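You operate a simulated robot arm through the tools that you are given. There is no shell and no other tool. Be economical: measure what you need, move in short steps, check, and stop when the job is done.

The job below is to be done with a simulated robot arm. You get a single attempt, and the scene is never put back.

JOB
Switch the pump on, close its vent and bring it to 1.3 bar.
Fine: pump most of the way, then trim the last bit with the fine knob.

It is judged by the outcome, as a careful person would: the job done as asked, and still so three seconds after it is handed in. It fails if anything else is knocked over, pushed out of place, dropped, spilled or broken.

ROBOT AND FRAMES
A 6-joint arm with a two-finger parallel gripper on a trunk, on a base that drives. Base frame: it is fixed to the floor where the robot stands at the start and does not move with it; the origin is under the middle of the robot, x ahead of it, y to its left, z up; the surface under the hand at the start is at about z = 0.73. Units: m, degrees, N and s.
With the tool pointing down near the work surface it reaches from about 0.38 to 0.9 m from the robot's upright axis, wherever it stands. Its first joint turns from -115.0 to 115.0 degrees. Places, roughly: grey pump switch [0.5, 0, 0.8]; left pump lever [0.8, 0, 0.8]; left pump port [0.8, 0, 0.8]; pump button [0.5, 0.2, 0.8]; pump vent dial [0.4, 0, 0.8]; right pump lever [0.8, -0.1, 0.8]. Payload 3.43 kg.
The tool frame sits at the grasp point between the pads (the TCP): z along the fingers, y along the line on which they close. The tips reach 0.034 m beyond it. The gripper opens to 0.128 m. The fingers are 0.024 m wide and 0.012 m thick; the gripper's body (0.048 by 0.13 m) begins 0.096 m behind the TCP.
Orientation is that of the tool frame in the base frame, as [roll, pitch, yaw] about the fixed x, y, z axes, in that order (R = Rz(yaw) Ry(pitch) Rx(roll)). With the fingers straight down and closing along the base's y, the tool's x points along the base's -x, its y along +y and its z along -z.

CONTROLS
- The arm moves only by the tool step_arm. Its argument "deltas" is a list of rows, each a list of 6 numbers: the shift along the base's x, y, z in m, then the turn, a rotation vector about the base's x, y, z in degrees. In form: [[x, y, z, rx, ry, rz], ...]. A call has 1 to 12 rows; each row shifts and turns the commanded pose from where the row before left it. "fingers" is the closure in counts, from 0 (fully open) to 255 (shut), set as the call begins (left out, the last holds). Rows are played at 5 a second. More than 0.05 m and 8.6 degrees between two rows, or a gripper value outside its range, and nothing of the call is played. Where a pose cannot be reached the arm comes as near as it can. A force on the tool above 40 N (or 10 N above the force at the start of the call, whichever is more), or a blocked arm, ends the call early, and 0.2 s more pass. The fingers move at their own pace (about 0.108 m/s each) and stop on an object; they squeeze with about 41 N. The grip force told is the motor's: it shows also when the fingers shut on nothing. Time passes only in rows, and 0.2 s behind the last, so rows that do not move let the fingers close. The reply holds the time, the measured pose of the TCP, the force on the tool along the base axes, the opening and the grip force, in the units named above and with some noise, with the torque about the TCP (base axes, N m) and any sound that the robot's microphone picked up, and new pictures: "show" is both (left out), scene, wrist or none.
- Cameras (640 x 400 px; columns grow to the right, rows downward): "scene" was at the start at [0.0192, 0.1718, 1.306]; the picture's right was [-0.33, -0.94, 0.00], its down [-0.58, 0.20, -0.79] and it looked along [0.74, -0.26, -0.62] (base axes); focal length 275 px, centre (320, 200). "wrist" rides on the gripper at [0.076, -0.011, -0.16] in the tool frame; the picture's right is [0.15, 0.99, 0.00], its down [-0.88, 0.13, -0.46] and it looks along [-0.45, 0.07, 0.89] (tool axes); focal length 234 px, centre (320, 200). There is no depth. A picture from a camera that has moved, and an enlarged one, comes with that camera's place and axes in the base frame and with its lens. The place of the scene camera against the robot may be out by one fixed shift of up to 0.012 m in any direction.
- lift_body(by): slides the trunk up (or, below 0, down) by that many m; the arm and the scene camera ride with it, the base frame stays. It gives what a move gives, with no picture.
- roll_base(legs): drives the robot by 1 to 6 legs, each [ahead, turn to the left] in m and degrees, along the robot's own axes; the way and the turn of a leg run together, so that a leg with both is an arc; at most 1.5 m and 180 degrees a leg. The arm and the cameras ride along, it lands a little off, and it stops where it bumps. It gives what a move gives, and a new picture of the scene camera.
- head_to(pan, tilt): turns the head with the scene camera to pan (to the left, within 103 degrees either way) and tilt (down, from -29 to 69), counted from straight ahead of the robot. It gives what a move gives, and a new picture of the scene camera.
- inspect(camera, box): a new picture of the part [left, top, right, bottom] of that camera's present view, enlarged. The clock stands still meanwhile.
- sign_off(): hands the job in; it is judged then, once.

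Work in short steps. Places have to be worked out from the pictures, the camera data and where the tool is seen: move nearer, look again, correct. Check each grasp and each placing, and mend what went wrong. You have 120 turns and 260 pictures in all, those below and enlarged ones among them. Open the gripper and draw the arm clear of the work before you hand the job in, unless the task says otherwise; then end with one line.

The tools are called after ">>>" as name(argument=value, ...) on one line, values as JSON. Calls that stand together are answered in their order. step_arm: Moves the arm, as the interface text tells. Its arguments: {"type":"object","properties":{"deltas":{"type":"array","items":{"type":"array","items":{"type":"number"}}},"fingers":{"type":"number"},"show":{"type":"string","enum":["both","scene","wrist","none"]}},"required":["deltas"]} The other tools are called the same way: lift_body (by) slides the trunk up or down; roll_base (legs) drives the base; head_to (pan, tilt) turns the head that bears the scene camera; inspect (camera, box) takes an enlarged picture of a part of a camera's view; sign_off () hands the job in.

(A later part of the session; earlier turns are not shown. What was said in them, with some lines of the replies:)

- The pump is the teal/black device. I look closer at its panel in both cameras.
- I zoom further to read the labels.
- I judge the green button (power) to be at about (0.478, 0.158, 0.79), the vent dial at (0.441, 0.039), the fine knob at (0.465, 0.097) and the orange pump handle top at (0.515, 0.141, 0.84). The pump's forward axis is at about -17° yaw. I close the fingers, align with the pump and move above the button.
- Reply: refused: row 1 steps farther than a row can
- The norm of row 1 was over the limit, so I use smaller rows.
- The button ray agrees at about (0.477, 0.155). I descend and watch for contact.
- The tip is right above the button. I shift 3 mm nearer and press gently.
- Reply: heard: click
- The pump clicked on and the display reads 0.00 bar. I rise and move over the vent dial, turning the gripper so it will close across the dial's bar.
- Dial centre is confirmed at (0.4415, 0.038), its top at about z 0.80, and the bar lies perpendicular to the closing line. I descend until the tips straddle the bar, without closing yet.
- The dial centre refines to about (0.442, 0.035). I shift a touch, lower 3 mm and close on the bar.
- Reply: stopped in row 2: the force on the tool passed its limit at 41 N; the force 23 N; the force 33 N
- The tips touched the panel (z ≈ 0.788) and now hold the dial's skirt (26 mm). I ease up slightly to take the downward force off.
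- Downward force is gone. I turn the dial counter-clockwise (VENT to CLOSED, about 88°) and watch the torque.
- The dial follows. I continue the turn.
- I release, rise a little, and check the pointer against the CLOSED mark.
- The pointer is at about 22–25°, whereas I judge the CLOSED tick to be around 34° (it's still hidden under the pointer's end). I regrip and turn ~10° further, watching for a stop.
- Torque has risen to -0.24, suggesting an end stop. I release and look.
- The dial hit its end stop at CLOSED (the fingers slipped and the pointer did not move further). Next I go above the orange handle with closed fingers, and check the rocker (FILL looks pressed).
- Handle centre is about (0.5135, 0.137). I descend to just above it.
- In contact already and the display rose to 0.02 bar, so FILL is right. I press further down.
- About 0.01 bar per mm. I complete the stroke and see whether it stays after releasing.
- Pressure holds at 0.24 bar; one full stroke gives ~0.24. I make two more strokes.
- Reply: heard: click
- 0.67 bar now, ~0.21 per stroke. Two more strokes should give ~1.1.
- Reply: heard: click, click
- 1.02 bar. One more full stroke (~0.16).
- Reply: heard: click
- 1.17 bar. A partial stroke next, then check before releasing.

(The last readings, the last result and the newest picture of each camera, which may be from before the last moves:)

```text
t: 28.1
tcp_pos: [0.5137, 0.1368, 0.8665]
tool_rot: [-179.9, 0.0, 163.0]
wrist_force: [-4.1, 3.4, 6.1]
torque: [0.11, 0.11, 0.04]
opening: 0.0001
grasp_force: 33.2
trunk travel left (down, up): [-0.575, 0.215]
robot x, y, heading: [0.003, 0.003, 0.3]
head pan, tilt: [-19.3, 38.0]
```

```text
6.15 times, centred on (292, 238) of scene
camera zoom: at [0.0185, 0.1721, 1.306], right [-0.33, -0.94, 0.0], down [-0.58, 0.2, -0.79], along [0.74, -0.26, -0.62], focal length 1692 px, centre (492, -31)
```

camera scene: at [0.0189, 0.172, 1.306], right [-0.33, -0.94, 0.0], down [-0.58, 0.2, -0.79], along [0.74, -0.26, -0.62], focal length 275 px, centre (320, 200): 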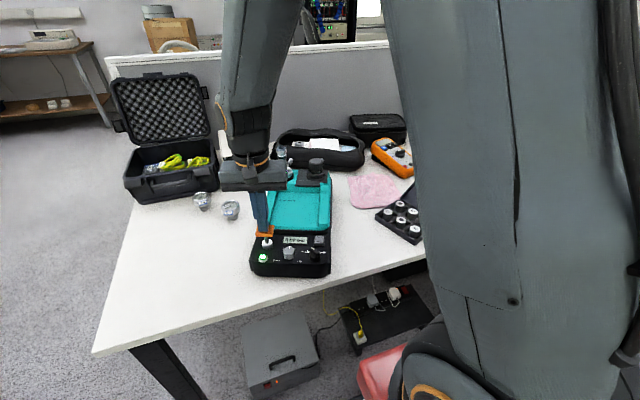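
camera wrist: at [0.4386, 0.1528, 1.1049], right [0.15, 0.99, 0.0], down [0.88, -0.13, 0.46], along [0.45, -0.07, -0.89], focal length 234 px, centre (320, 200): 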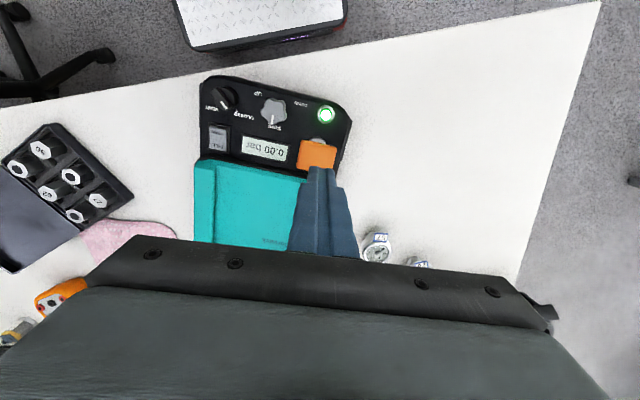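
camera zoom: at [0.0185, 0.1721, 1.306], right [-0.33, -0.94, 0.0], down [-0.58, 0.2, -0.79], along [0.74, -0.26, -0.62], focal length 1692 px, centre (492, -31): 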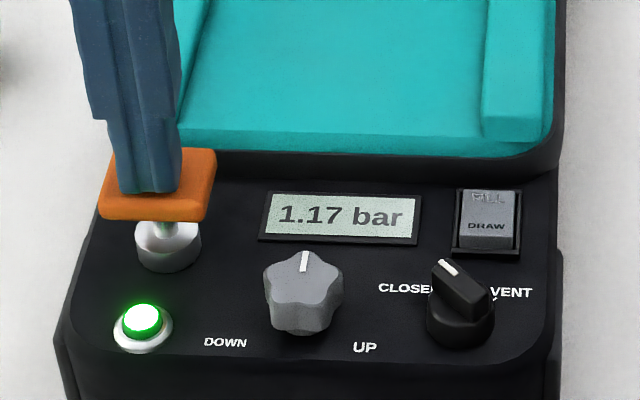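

No rise yet (it must first reach the line pressure). I go 4 mm more.

>>> step_arm(deltas=[[0, 0, -0.004, 0, 0, 0], [0, 0, 0, 0, 0, 0]], show="none")

>>> inspect(camera="scene", box=[240, 205, 344, 270])

```text
t: 28.7
tcp_pos: [0.5143, 0.1369, 0.8631]
tool_rot: [179.9, -0.1, 163.0]
wrist_force: [-4.6, 6.0, 8.7]
torque: [0.22, 0.22, -0.02]
opening: 0.0
grasp_force: 33.4
trunk travel left (down, up): [-0.575, 0.215]
robot x, y, heading: [0.003, -0.0009, 0.3]
head pan, tilt: [-19.3, 38.0]
```

```text
6.15 times, centred on (292, 238) of scene
camera zoom: at [0.0185, 0.1722, 1.306], right [-0.33, -0.94, 0.0], down [-0.58, 0.2, -0.79], along [0.74, -0.26, -0.62], focal length 1692 px, centre (492, -31)
```

zoom: 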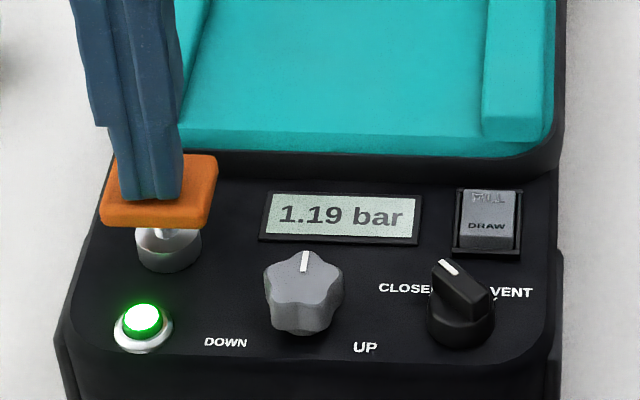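

1.19 bar and rising. 3 mm more.

>>> step_arm(deltas=[[0, 0, -0.003, 0, 0, 0], [0, 0, 0, 0, 0, 0]], show="none")

>>> inspect(camera="scene", box=[240, 205, 344, 270])

```text
t: 29.3
tcp_pos: [0.513, 0.137, 0.859]
tool_rot: [-180.0, 0.0, 163.0]
wrist_force: [-3.3, 5.9, 9.4]
torque: [0.2, 0.1, -0.01]
opening: 0.0
grasp_force: 33.2
trunk travel left (down, up): [-0.575, 0.215]
robot x, y, heading: [0.0035, 0.0009, 0.1]
head pan, tilt: [-19.3, 38.0]
```

```text
6.15 times, centred on (292, 238) of scene
camera zoom: at [0.0186, 0.1722, 1.306], right [-0.33, -0.94, 0.0], down [-0.58, 0.2, -0.79], along [0.74, -0.26, -0.62], focal length 1692 px, centre (492, -31)
```

zoom: 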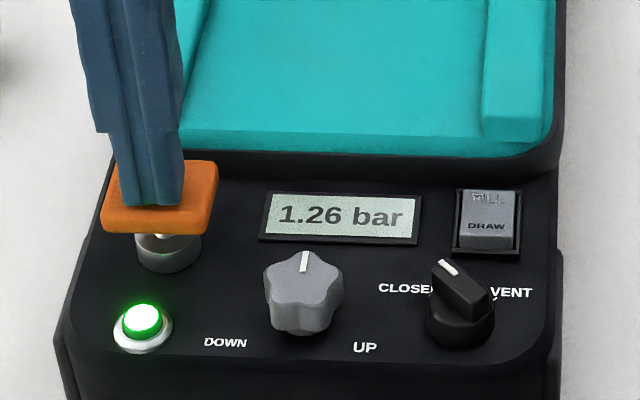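

1.26 bar. I retract up and go above the fine knob, opening the fingers and turning the gripper +20° to leave room for a clockwise (UP) turn.

>>> step_arm(deltas=[[0, 0, 0.04, 0, 0, 0], [0, 0, 0.04, 0, 0, 0], [-0.012, -0.012, 0.005, 0, 0, 7], [-0.018, -0.014, 0, 0, 0, 7], [-0.018, -0.014, 0, 0, 0, 6], [0, 0, 0, 0, 0, 0]], fingers=255, show="none")

>>> step_arm(deltas=[[0, 0, 0, 0, 0, 0], [0, 0, 0, 0, 0, 0]], fingers=140)

>>> inspect(camera="wrist", box=[220, 100, 420, 225])

>>> inspect(camera="scene", box=[240, 205, 344, 270])

```text
t: 30.7
tcp_pos: [0.4652, 0.0977, 0.945]
tool_rot: [180.0, -0.1, -177.0]
wrist_force: [0.5, 0.1, -0.1]
torque: [0.0, 0.02, -0.01]
opening: 0.0001
grasp_force: 33.3
trunk travel left (down, up): [-0.575, 0.215]
robot x, y, heading: [-0.0008, -0.003, 0.3]
head pan, tilt: [-19.3, 38.0]
```

```text
t: 31.3
tcp_pos: [0.4661, 0.097, 0.9449]
tool_rot: [-179.9, 0.0, -176.9]
wrist_force: [0.3, -0.2, -0.2]
torque: [0.03, 0.01, 0.0]
opening: 0.0577
grasp_force: 0.0
trunk travel left (down, up): [-0.575, 0.215]
robot x, y, heading: [0.0013, -0.0025, 0.1]
head pan, tilt: [-19.3, 38.0]
camera scene: at [0.0189, 0.172, 1.306], right [-0.33, -0.94, 0.0], down [-0.58, 0.2, -0.79], along [0.74, -0.26, -0.62], focal length 275 px, centre (320, 200)
camera wrist: at [0.3897, 0.0833, 1.1038], right [-0.2, 0.98, 0.0], down [0.87, 0.18, 0.46], along [0.45, 0.09, -0.89], focal length 234 px, centre (320, 200)
```

scene: 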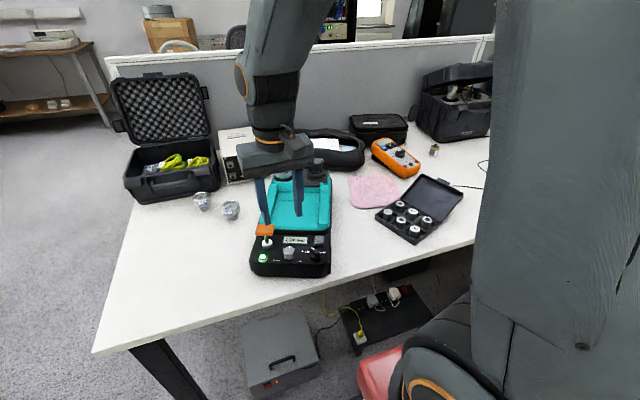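
wrist: 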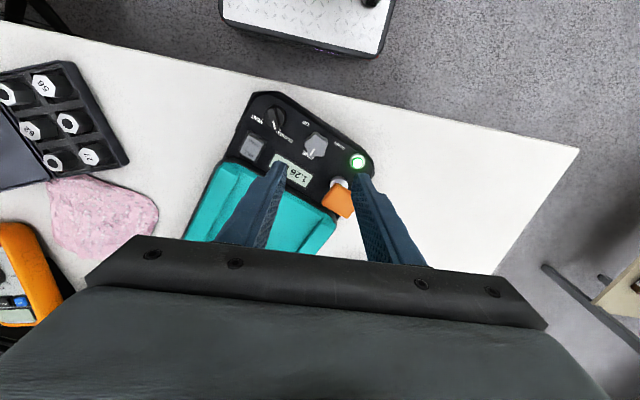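

```text
3.20 times, centred on (320, 162) of wrist
camera zoom: at [0.3897, 0.0833, 1.1038], right [-0.2, 0.98, 0.0], down [0.87, 0.18, 0.46], along [0.45, 0.09, -0.89], focal length 749 px, centre (320, 320)
```

zoom: 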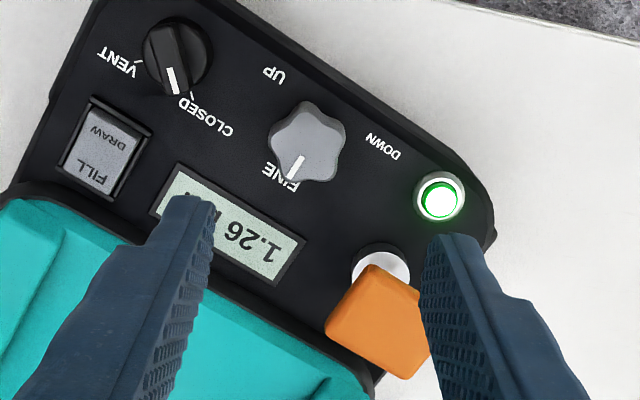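

```text
6.15 times, centred on (292, 238) of scene
camera zoom: at [0.0189, 0.172, 1.306], right [-0.33, -0.94, 0.0], down [-0.58, 0.2, -0.79], along [0.74, -0.26, -0.62], focal length 1692 px, centre (492, -31)
```

zoom: 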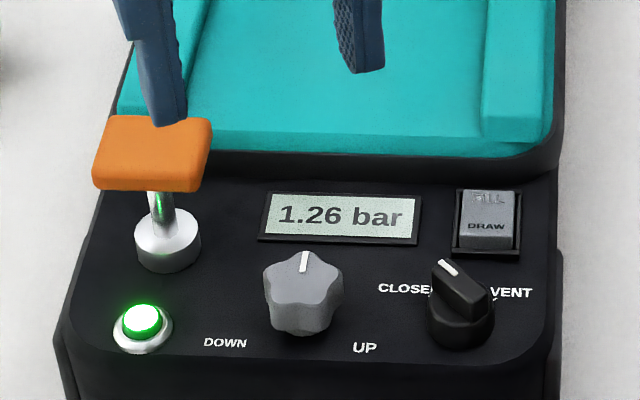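

Knob centre is about (0.462, 0.092), radius ~15 mm. I narrow the opening (to stay off the power button) and descend partway.

>>> step_arm(deltas=[[-0.004, -0.005, -0.03, 0, 0, 0], [0, 0, -0.04, 0, 0, 0], [0, 0, -0.02, 0, 0, 0], [0, 0, 0, 0, 0, 0]], fingers=160, show="none")

>>> inspect(camera="wrist", box=[220, 100, 420, 225])

>>> inspect(camera="scene", box=[240, 205, 344, 270])

```text
t: 32.3
tcp_pos: [0.4603, 0.0926, 0.8538]
tool_rot: [179.9, 0.0, -177.0]
wrist_force: [-0.1, 1.2, -0.8]
torque: [-0.01, 0.01, 0.0]
opening: 0.0476
grasp_force: 0.1
trunk travel left (down, up): [-0.575, 0.215]
robot x, y, heading: [0.0019, 0.0008, 0.2]
head pan, tilt: [-19.3, 38.0]
```

```text
3.20 times, centred on (320, 162) of wrist
camera zoom: at [0.3856, 0.0781, 1.0134], right [-0.2, 0.98, 0.0], down [0.87, 0.18, 0.46], along [0.45, 0.09, -0.89], focal length 749 px, centre (320, 320)
```

zoom: 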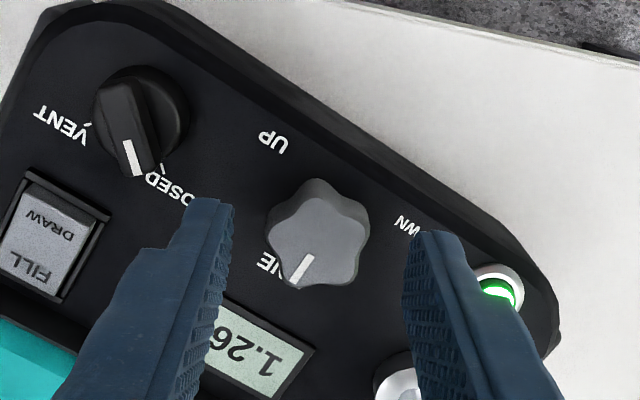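

```text
6.15 times, centred on (292, 238) of scene
camera zoom: at [0.0188, 0.172, 1.306], right [-0.33, -0.94, 0.0], down [-0.58, 0.2, -0.79], along [0.74, -0.26, -0.62], focal length 1692 px, centre (492, -31)
```

zoom: 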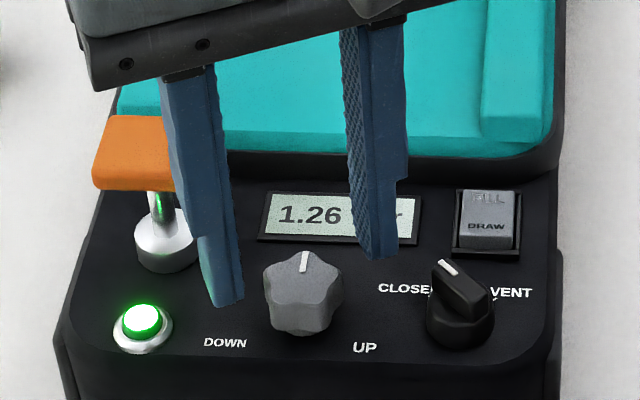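

Well centred: knob at (0.462, 0.092). I lower the last bit and close.

>>> step_arm(deltas=[[0.001, 0, -0.015, 0, 0, 0], [0, 0, -0.01, 0, 0, 0], [0, 0, 0, 0, 0, 0]], show="none")

>>> step_arm(deltas=[[0, 0, 0, 0, 0, 0], [0, 0, 0, 0, 0, 0]], fingers=255, show="none")

>>> inspect(camera="wrist", box=[220, 100, 420, 225])

>>> inspect(camera="scene", box=[240, 205, 344, 270])

```text
t: 33.1
tcp_pos: [0.4639, 0.0919, 0.8288]
tool_rot: [180.0, -0.1, -177.0]
wrist_force: [0.3, -0.7, 0.3]
torque: [-0.01, -0.05, 0.0]
opening: 0.0481
grasp_force: 0.0
trunk travel left (down, up): [-0.575, 0.215]
robot x, y, heading: [-0.0011, -0.001, 0.3]
head pan, tilt: [-19.3, 38.0]
```

```text
t: 33.7
tcp_pos: [0.463, 0.0923, 0.8272]
tool_rot: [-179.9, 0.0, -177.0]
wrist_force: [0.5, -4.2, -0.5]
torque: [-0.12, -0.1, 0.0]
opening: 0.0304
grasp_force: 41.2
trunk travel left (down, up): [-0.575, 0.215]
robot x, y, heading: [0.0003, -0.0023, 0.1]
head pan, tilt: [-19.3, 38.0]
```

```text
3.20 times, centred on (320, 162) of wrist
camera zoom: at [0.3871, 0.078, 0.9886], right [-0.2, 0.98, 0.0], down [0.87, 0.18, 0.46], along [0.45, 0.09, -0.89], focal length 749 px, centre (320, 320)
```

zoom: 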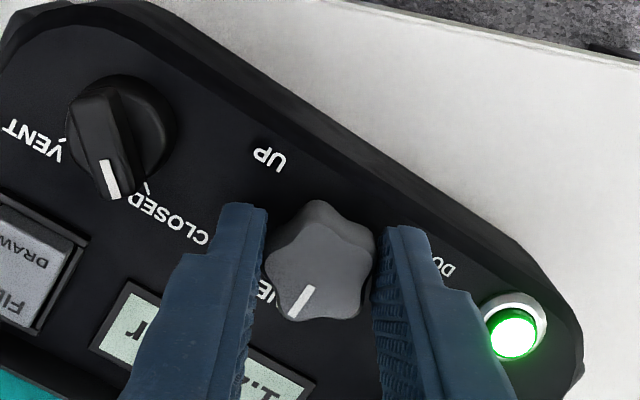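

```text
6.15 times, centred on (292, 238) of scene
camera zoom: at [0.019, 0.1719, 1.306], right [-0.33, -0.94, 0.0], down [-0.58, 0.2, -0.79], along [0.74, -0.26, -0.62], focal length 1692 px, centre (492, -31)
```

zoom: 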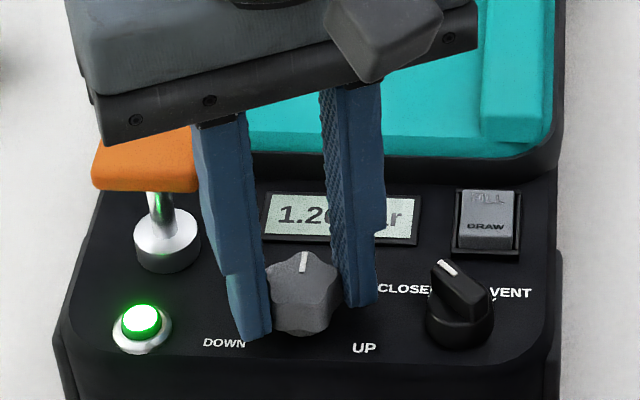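

Knob gripped. I turn it clockwise toward UP by 14° and read the display.

>>> step_arm(deltas=[[0, 0, 0, 0, 0, -7], [0, 0, 0, 0, 0, -7], [0, 0, 0, 0, 0, 0]], show="none")

>>> inspect(camera="wrist", box=[220, 120, 420, 245])

>>> inspect(camera="scene", box=[240, 205, 344, 270])

```text
t: 34.5
tcp_pos: [0.4634, 0.0922, 0.8295]
tool_rot: [180.0, 0.0, 168.8]
wrist_force: [3.5, -2.3, -0.6]
torque: [-0.05, 0.26, 0.02]
opening: 0.0301
grasp_force: 40.9
trunk travel left (down, up): [-0.575, 0.215]
robot x, y, heading: [-0.0018, -0.0022, 0.2]
head pan, tilt: [-19.3, 38.0]
```

```text
3.20 times, centred on (320, 182) of wrist
camera zoom: at [0.3855, 0.097, 0.9886], right [0.05, 1.0, 0.0], down [0.89, -0.04, 0.46], along [0.46, -0.02, -0.89], focal length 749 px, centre (320, 256)
```

zoom: 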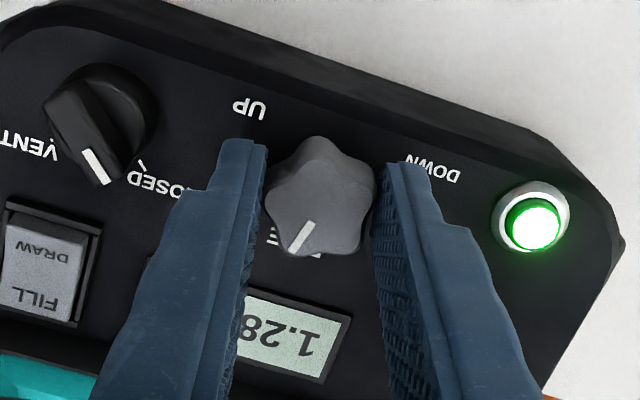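

```text
6.15 times, centred on (292, 238) of scene
camera zoom: at [0.0191, 0.1719, 1.306], right [-0.33, -0.94, 0.0], down [-0.58, 0.2, -0.79], along [0.74, -0.26, -0.62], focal length 1692 px, centre (492, -31)
```

zoom: 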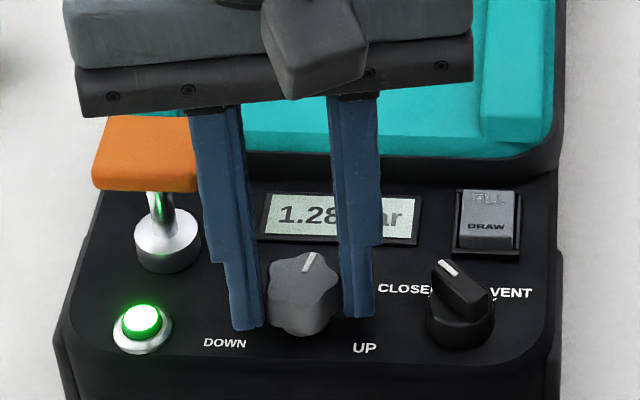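

1.28 bar: ~0.02 per 14°. I turn another 13°.

>>> step_arm(deltas=[[0, 0, 0, 0, 0, -7], [0, 0, 0, 0, 0, -6], [0, 0, 0, 0, 0, 0]], show="none")

>>> inspect(camera="wrist", box=[220, 120, 420, 245])

>>> inspect(camera="scene", box=[240, 205, 344, 270])

```text
t: 35.3
tcp_pos: [0.4621, 0.0925, 0.8292]
tool_rot: [179.9, 0.0, 156.0]
wrist_force: [5.6, 3.6, 0.2]
torque: [0.04, -0.33, 0.02]
opening: 0.0301
grasp_force: 40.9
trunk travel left (down, up): [-0.575, 0.215]
robot x, y, heading: [-0.0017, -0.0012, 0.1]
head pan, tilt: [-19.3, 38.0]
```

```text
3.20 times, centred on (320, 182) of wrist
camera zoom: at [0.3883, 0.1145, 0.9886], right [0.27, 0.96, 0.0], down [0.86, -0.24, 0.46], along [0.44, -0.12, -0.89], focal length 749 px, centre (320, 256)
```

zoom: 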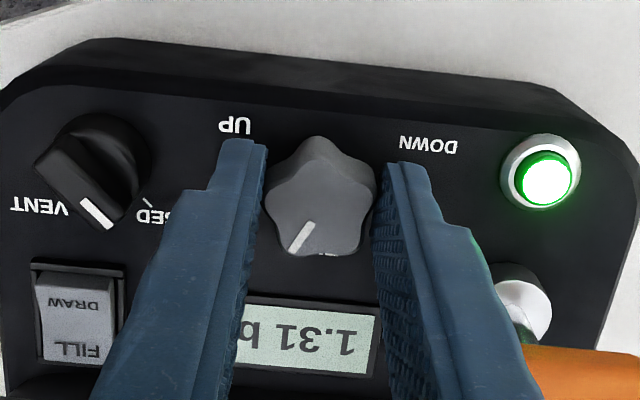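

```text
6.15 times, centred on (292, 238) of scene
camera zoom: at [0.0193, 0.1722, 1.3059], right [-0.33, -0.94, 0.0], down [-0.58, 0.2, -0.79], along [0.74, -0.26, -0.62], focal length 1692 px, centre (492, -31)
```

zoom: 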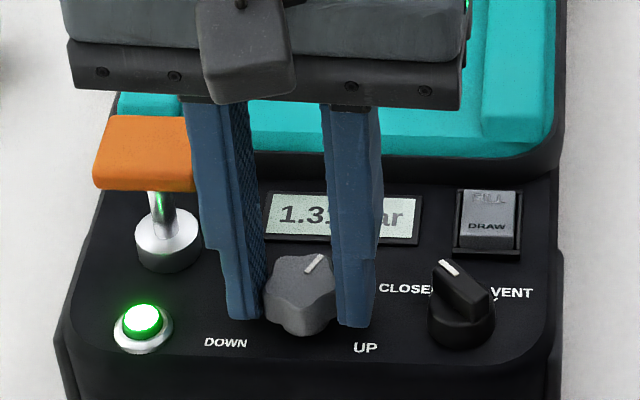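

1.31 bar — slightly over. I turn back 5°.

>>> step_arm(deltas=[[0, 0, 0, 0, 0, 5], [0, 0, 0, 0, 0, 0]], show="none")

>>> inspect(camera="wrist", box=[220, 120, 420, 245])

```text
t: 35.9
tcp_pos: [0.4632, 0.0921, 0.8285]
tool_rot: [180.0, -0.1, 160.9]
wrist_force: [6.7, 2.3, 0.1]
torque: [-0.05, -0.63, 0.02]
opening: 0.0303
grasp_force: 40.7
trunk travel left (down, up): [-0.575, 0.215]
robot x, y, heading: [0.0014, -0.0005, 0.1]
head pan, tilt: [-19.3, 38.0]
```

```text
3.20 times, centred on (320, 182) of wrist
camera zoom: at [0.3869, 0.1078, 0.9886], right [0.18, 0.98, 0.0], down [0.88, -0.16, 0.46], along [0.45, -0.08, -0.89], focal length 749 px, centre (320, 256)
```

zoom: 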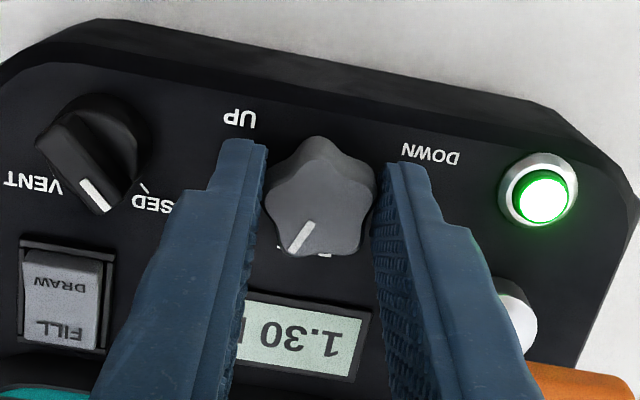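

Display reads 1.30 bar. I release, lift clear, and check the pressure and vent pointer.

>>> step_arm(deltas=[[0, 0, 0, 0, 0, 0], [0, 0, 0, 0, 0, 0]], fingers=160, show="none")

>>> step_arm(deltas=[[0, 0, 0.04, 0, 0, 0], [0, 0, 0.04, 0, 0, 0], [-0.01, -0.035, 0.02, 0, 0, 0], [-0.01, -0.025, 0.02, 0, 0, 0], [0, 0, 0, 0, 0, 0]])

>>> inspect(camera="wrist", box=[260, 110, 420, 210])

>>> inspect(camera="scene", box=[240, 205, 344, 270])

```text
t: 36.5
tcp_pos: [0.4622, 0.0918, 0.8297]
tool_rot: [-180.0, -0.1, 161.0]
wrist_force: [0.1, 0.4, 0.4]
torque: [-0.04, 0.0, 0.03]
opening: 0.0478
grasp_force: 0.1
trunk travel left (down, up): [-0.575, 0.215]
robot x, y, heading: [-0.0004, -0.0034, -0.2]
head pan, tilt: [-19.3, 38.0]
```

```text
t: 37.7
tcp_pos: [0.4415, 0.0312, 0.9489]
tool_rot: [-179.9, -0.1, 161.0]
wrist_force: [0.2, -1.1, -0.4]
torque: [-0.04, 0.03, 0.02]
opening: 0.0477
grasp_force: 0.2
trunk travel left (down, up): [-0.575, 0.215]
robot x, y, heading: [-0.0006, 0.0004, 0.1]
head pan, tilt: [-19.3, 38.0]
camera scene: at [0.019, 0.1721, 1.3059], right [-0.33, -0.94, 0.0], down [-0.58, 0.2, -0.79], along [0.74, -0.26, -0.62], focal length 275 px, centre (320, 200)
camera wrist: at [0.3658, 0.0476, 1.1092], right [0.18, 0.98, 0.0], down [0.88, -0.16, 0.46], along [0.45, -0.08, -0.89], focal length 234 px, centre (320, 200)
```

scene: 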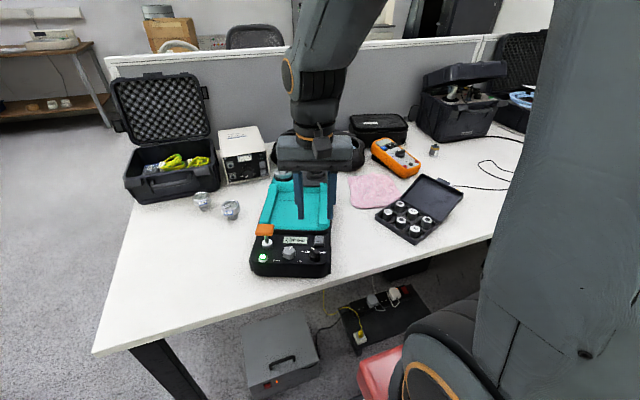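
wrist: 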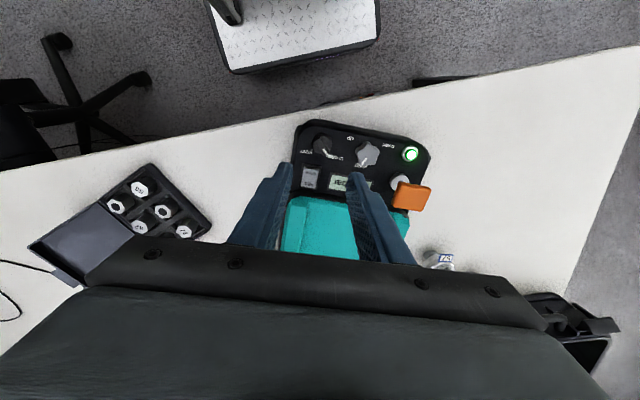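

```text
4.00 times, centred on (340, 160) of wrist
camera zoom: at [0.3658, 0.0476, 1.1092], right [0.18, 0.98, 0.0], down [0.88, -0.16, 0.46], along [0.45, -0.08, -0.89], focal length 937 px, centre (240, 360)
```

zoom: 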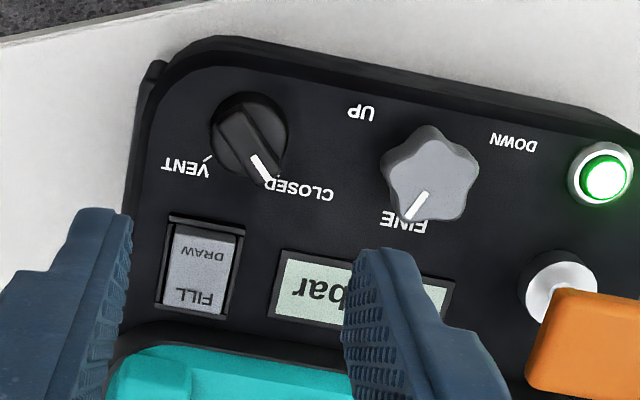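

```text
6.15 times, centred on (292, 238) of scene
camera zoom: at [0.019, 0.1721, 1.3059], right [-0.33, -0.94, 0.0], down [-0.58, 0.2, -0.79], along [0.74, -0.26, -0.62], focal length 1692 px, centre (492, -31)
```

zoom: 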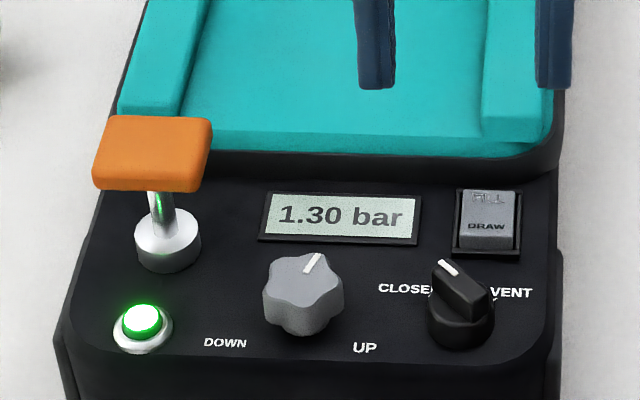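

The vent pointer is at CLOSED and 1.30 bar is held. I open the gripper, draw the arm up and away, and wait to confirm stability.

>>> step_arm(deltas=[[0, 0, 0.04, 0, 0, 0], [0, 0, 0.04, 0, 0, 0], [-0.02, 0, 0.03, 0, 0, 0], [0, 0, 0, 0, 0, 0], [0, 0, 0, 0, 0, 0], [0, 0, 0, 0, 0, 0], [0, 0, 0, 0, 0, 0], [0, 0, 0, 0, 0, 0], [0, 0, 0, 0, 0, 0], [0, 0, 0, 0, 0, 0], [0, 0, 0, 0, 0, 0], [0, 0, 0, 0, 0, 0]], fingers=0, show="scene")

>>> inspect(camera="scene", box=[240, 205, 344, 270])

```text
t: 40.3
tcp_pos: [0.422, 0.0334, 1.0602]
tool_rot: [-180.0, 0.0, 161.0]
wrist_force: [-0.5, 0.0, 1.3]
torque: [0.03, -0.02, 0.0]
opening: 0.1281
grasp_force: 0.1
trunk travel left (down, up): [-0.575, 0.215]
robot x, y, heading: [0.003, 0.0, -0.1]
head pan, tilt: [-19.3, 38.0]
camera scene: at [0.0189, 0.172, 1.306], right [-0.33, -0.94, 0.0], down [-0.58, 0.2, -0.79], along [0.74, -0.26, -0.62], focal length 275 px, centre (320, 200)
```

scene: 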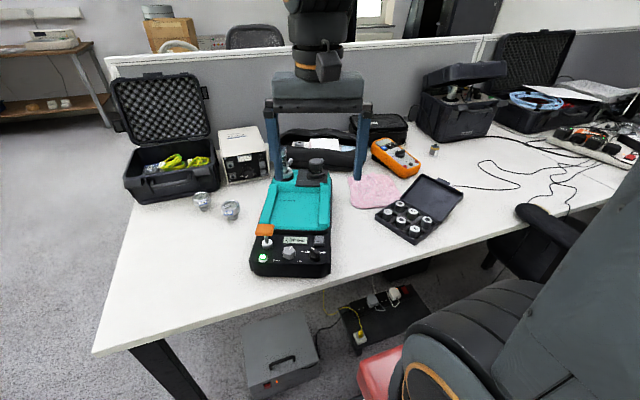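

```text
6.15 times, centred on (292, 238) of scene
camera zoom: at [0.0189, 0.172, 1.306], right [-0.33, -0.94, 0.0], down [-0.58, 0.2, -0.79], along [0.74, -0.26, -0.62], focal length 1692 px, centre (492, -31)
```

zoom: 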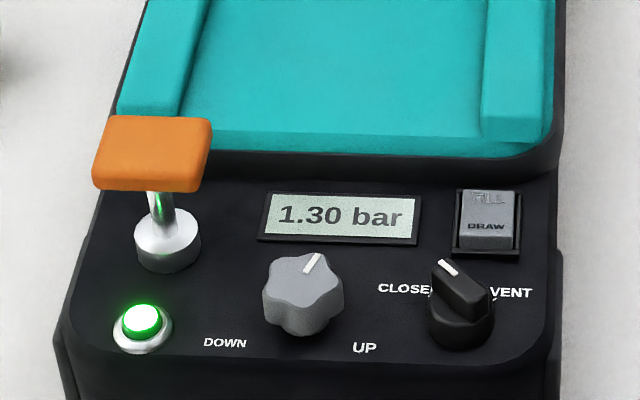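

The display holds 1.30 bar, the power light is on, the vent is closed and the arm is clear. I hand the job in.

>>> sign_off()

```text
The job is handed in.
```

The pump is on, its vent is closed, and it is holding 1.30 bar: pumped to 1.26, then trimmed with the fine knob.
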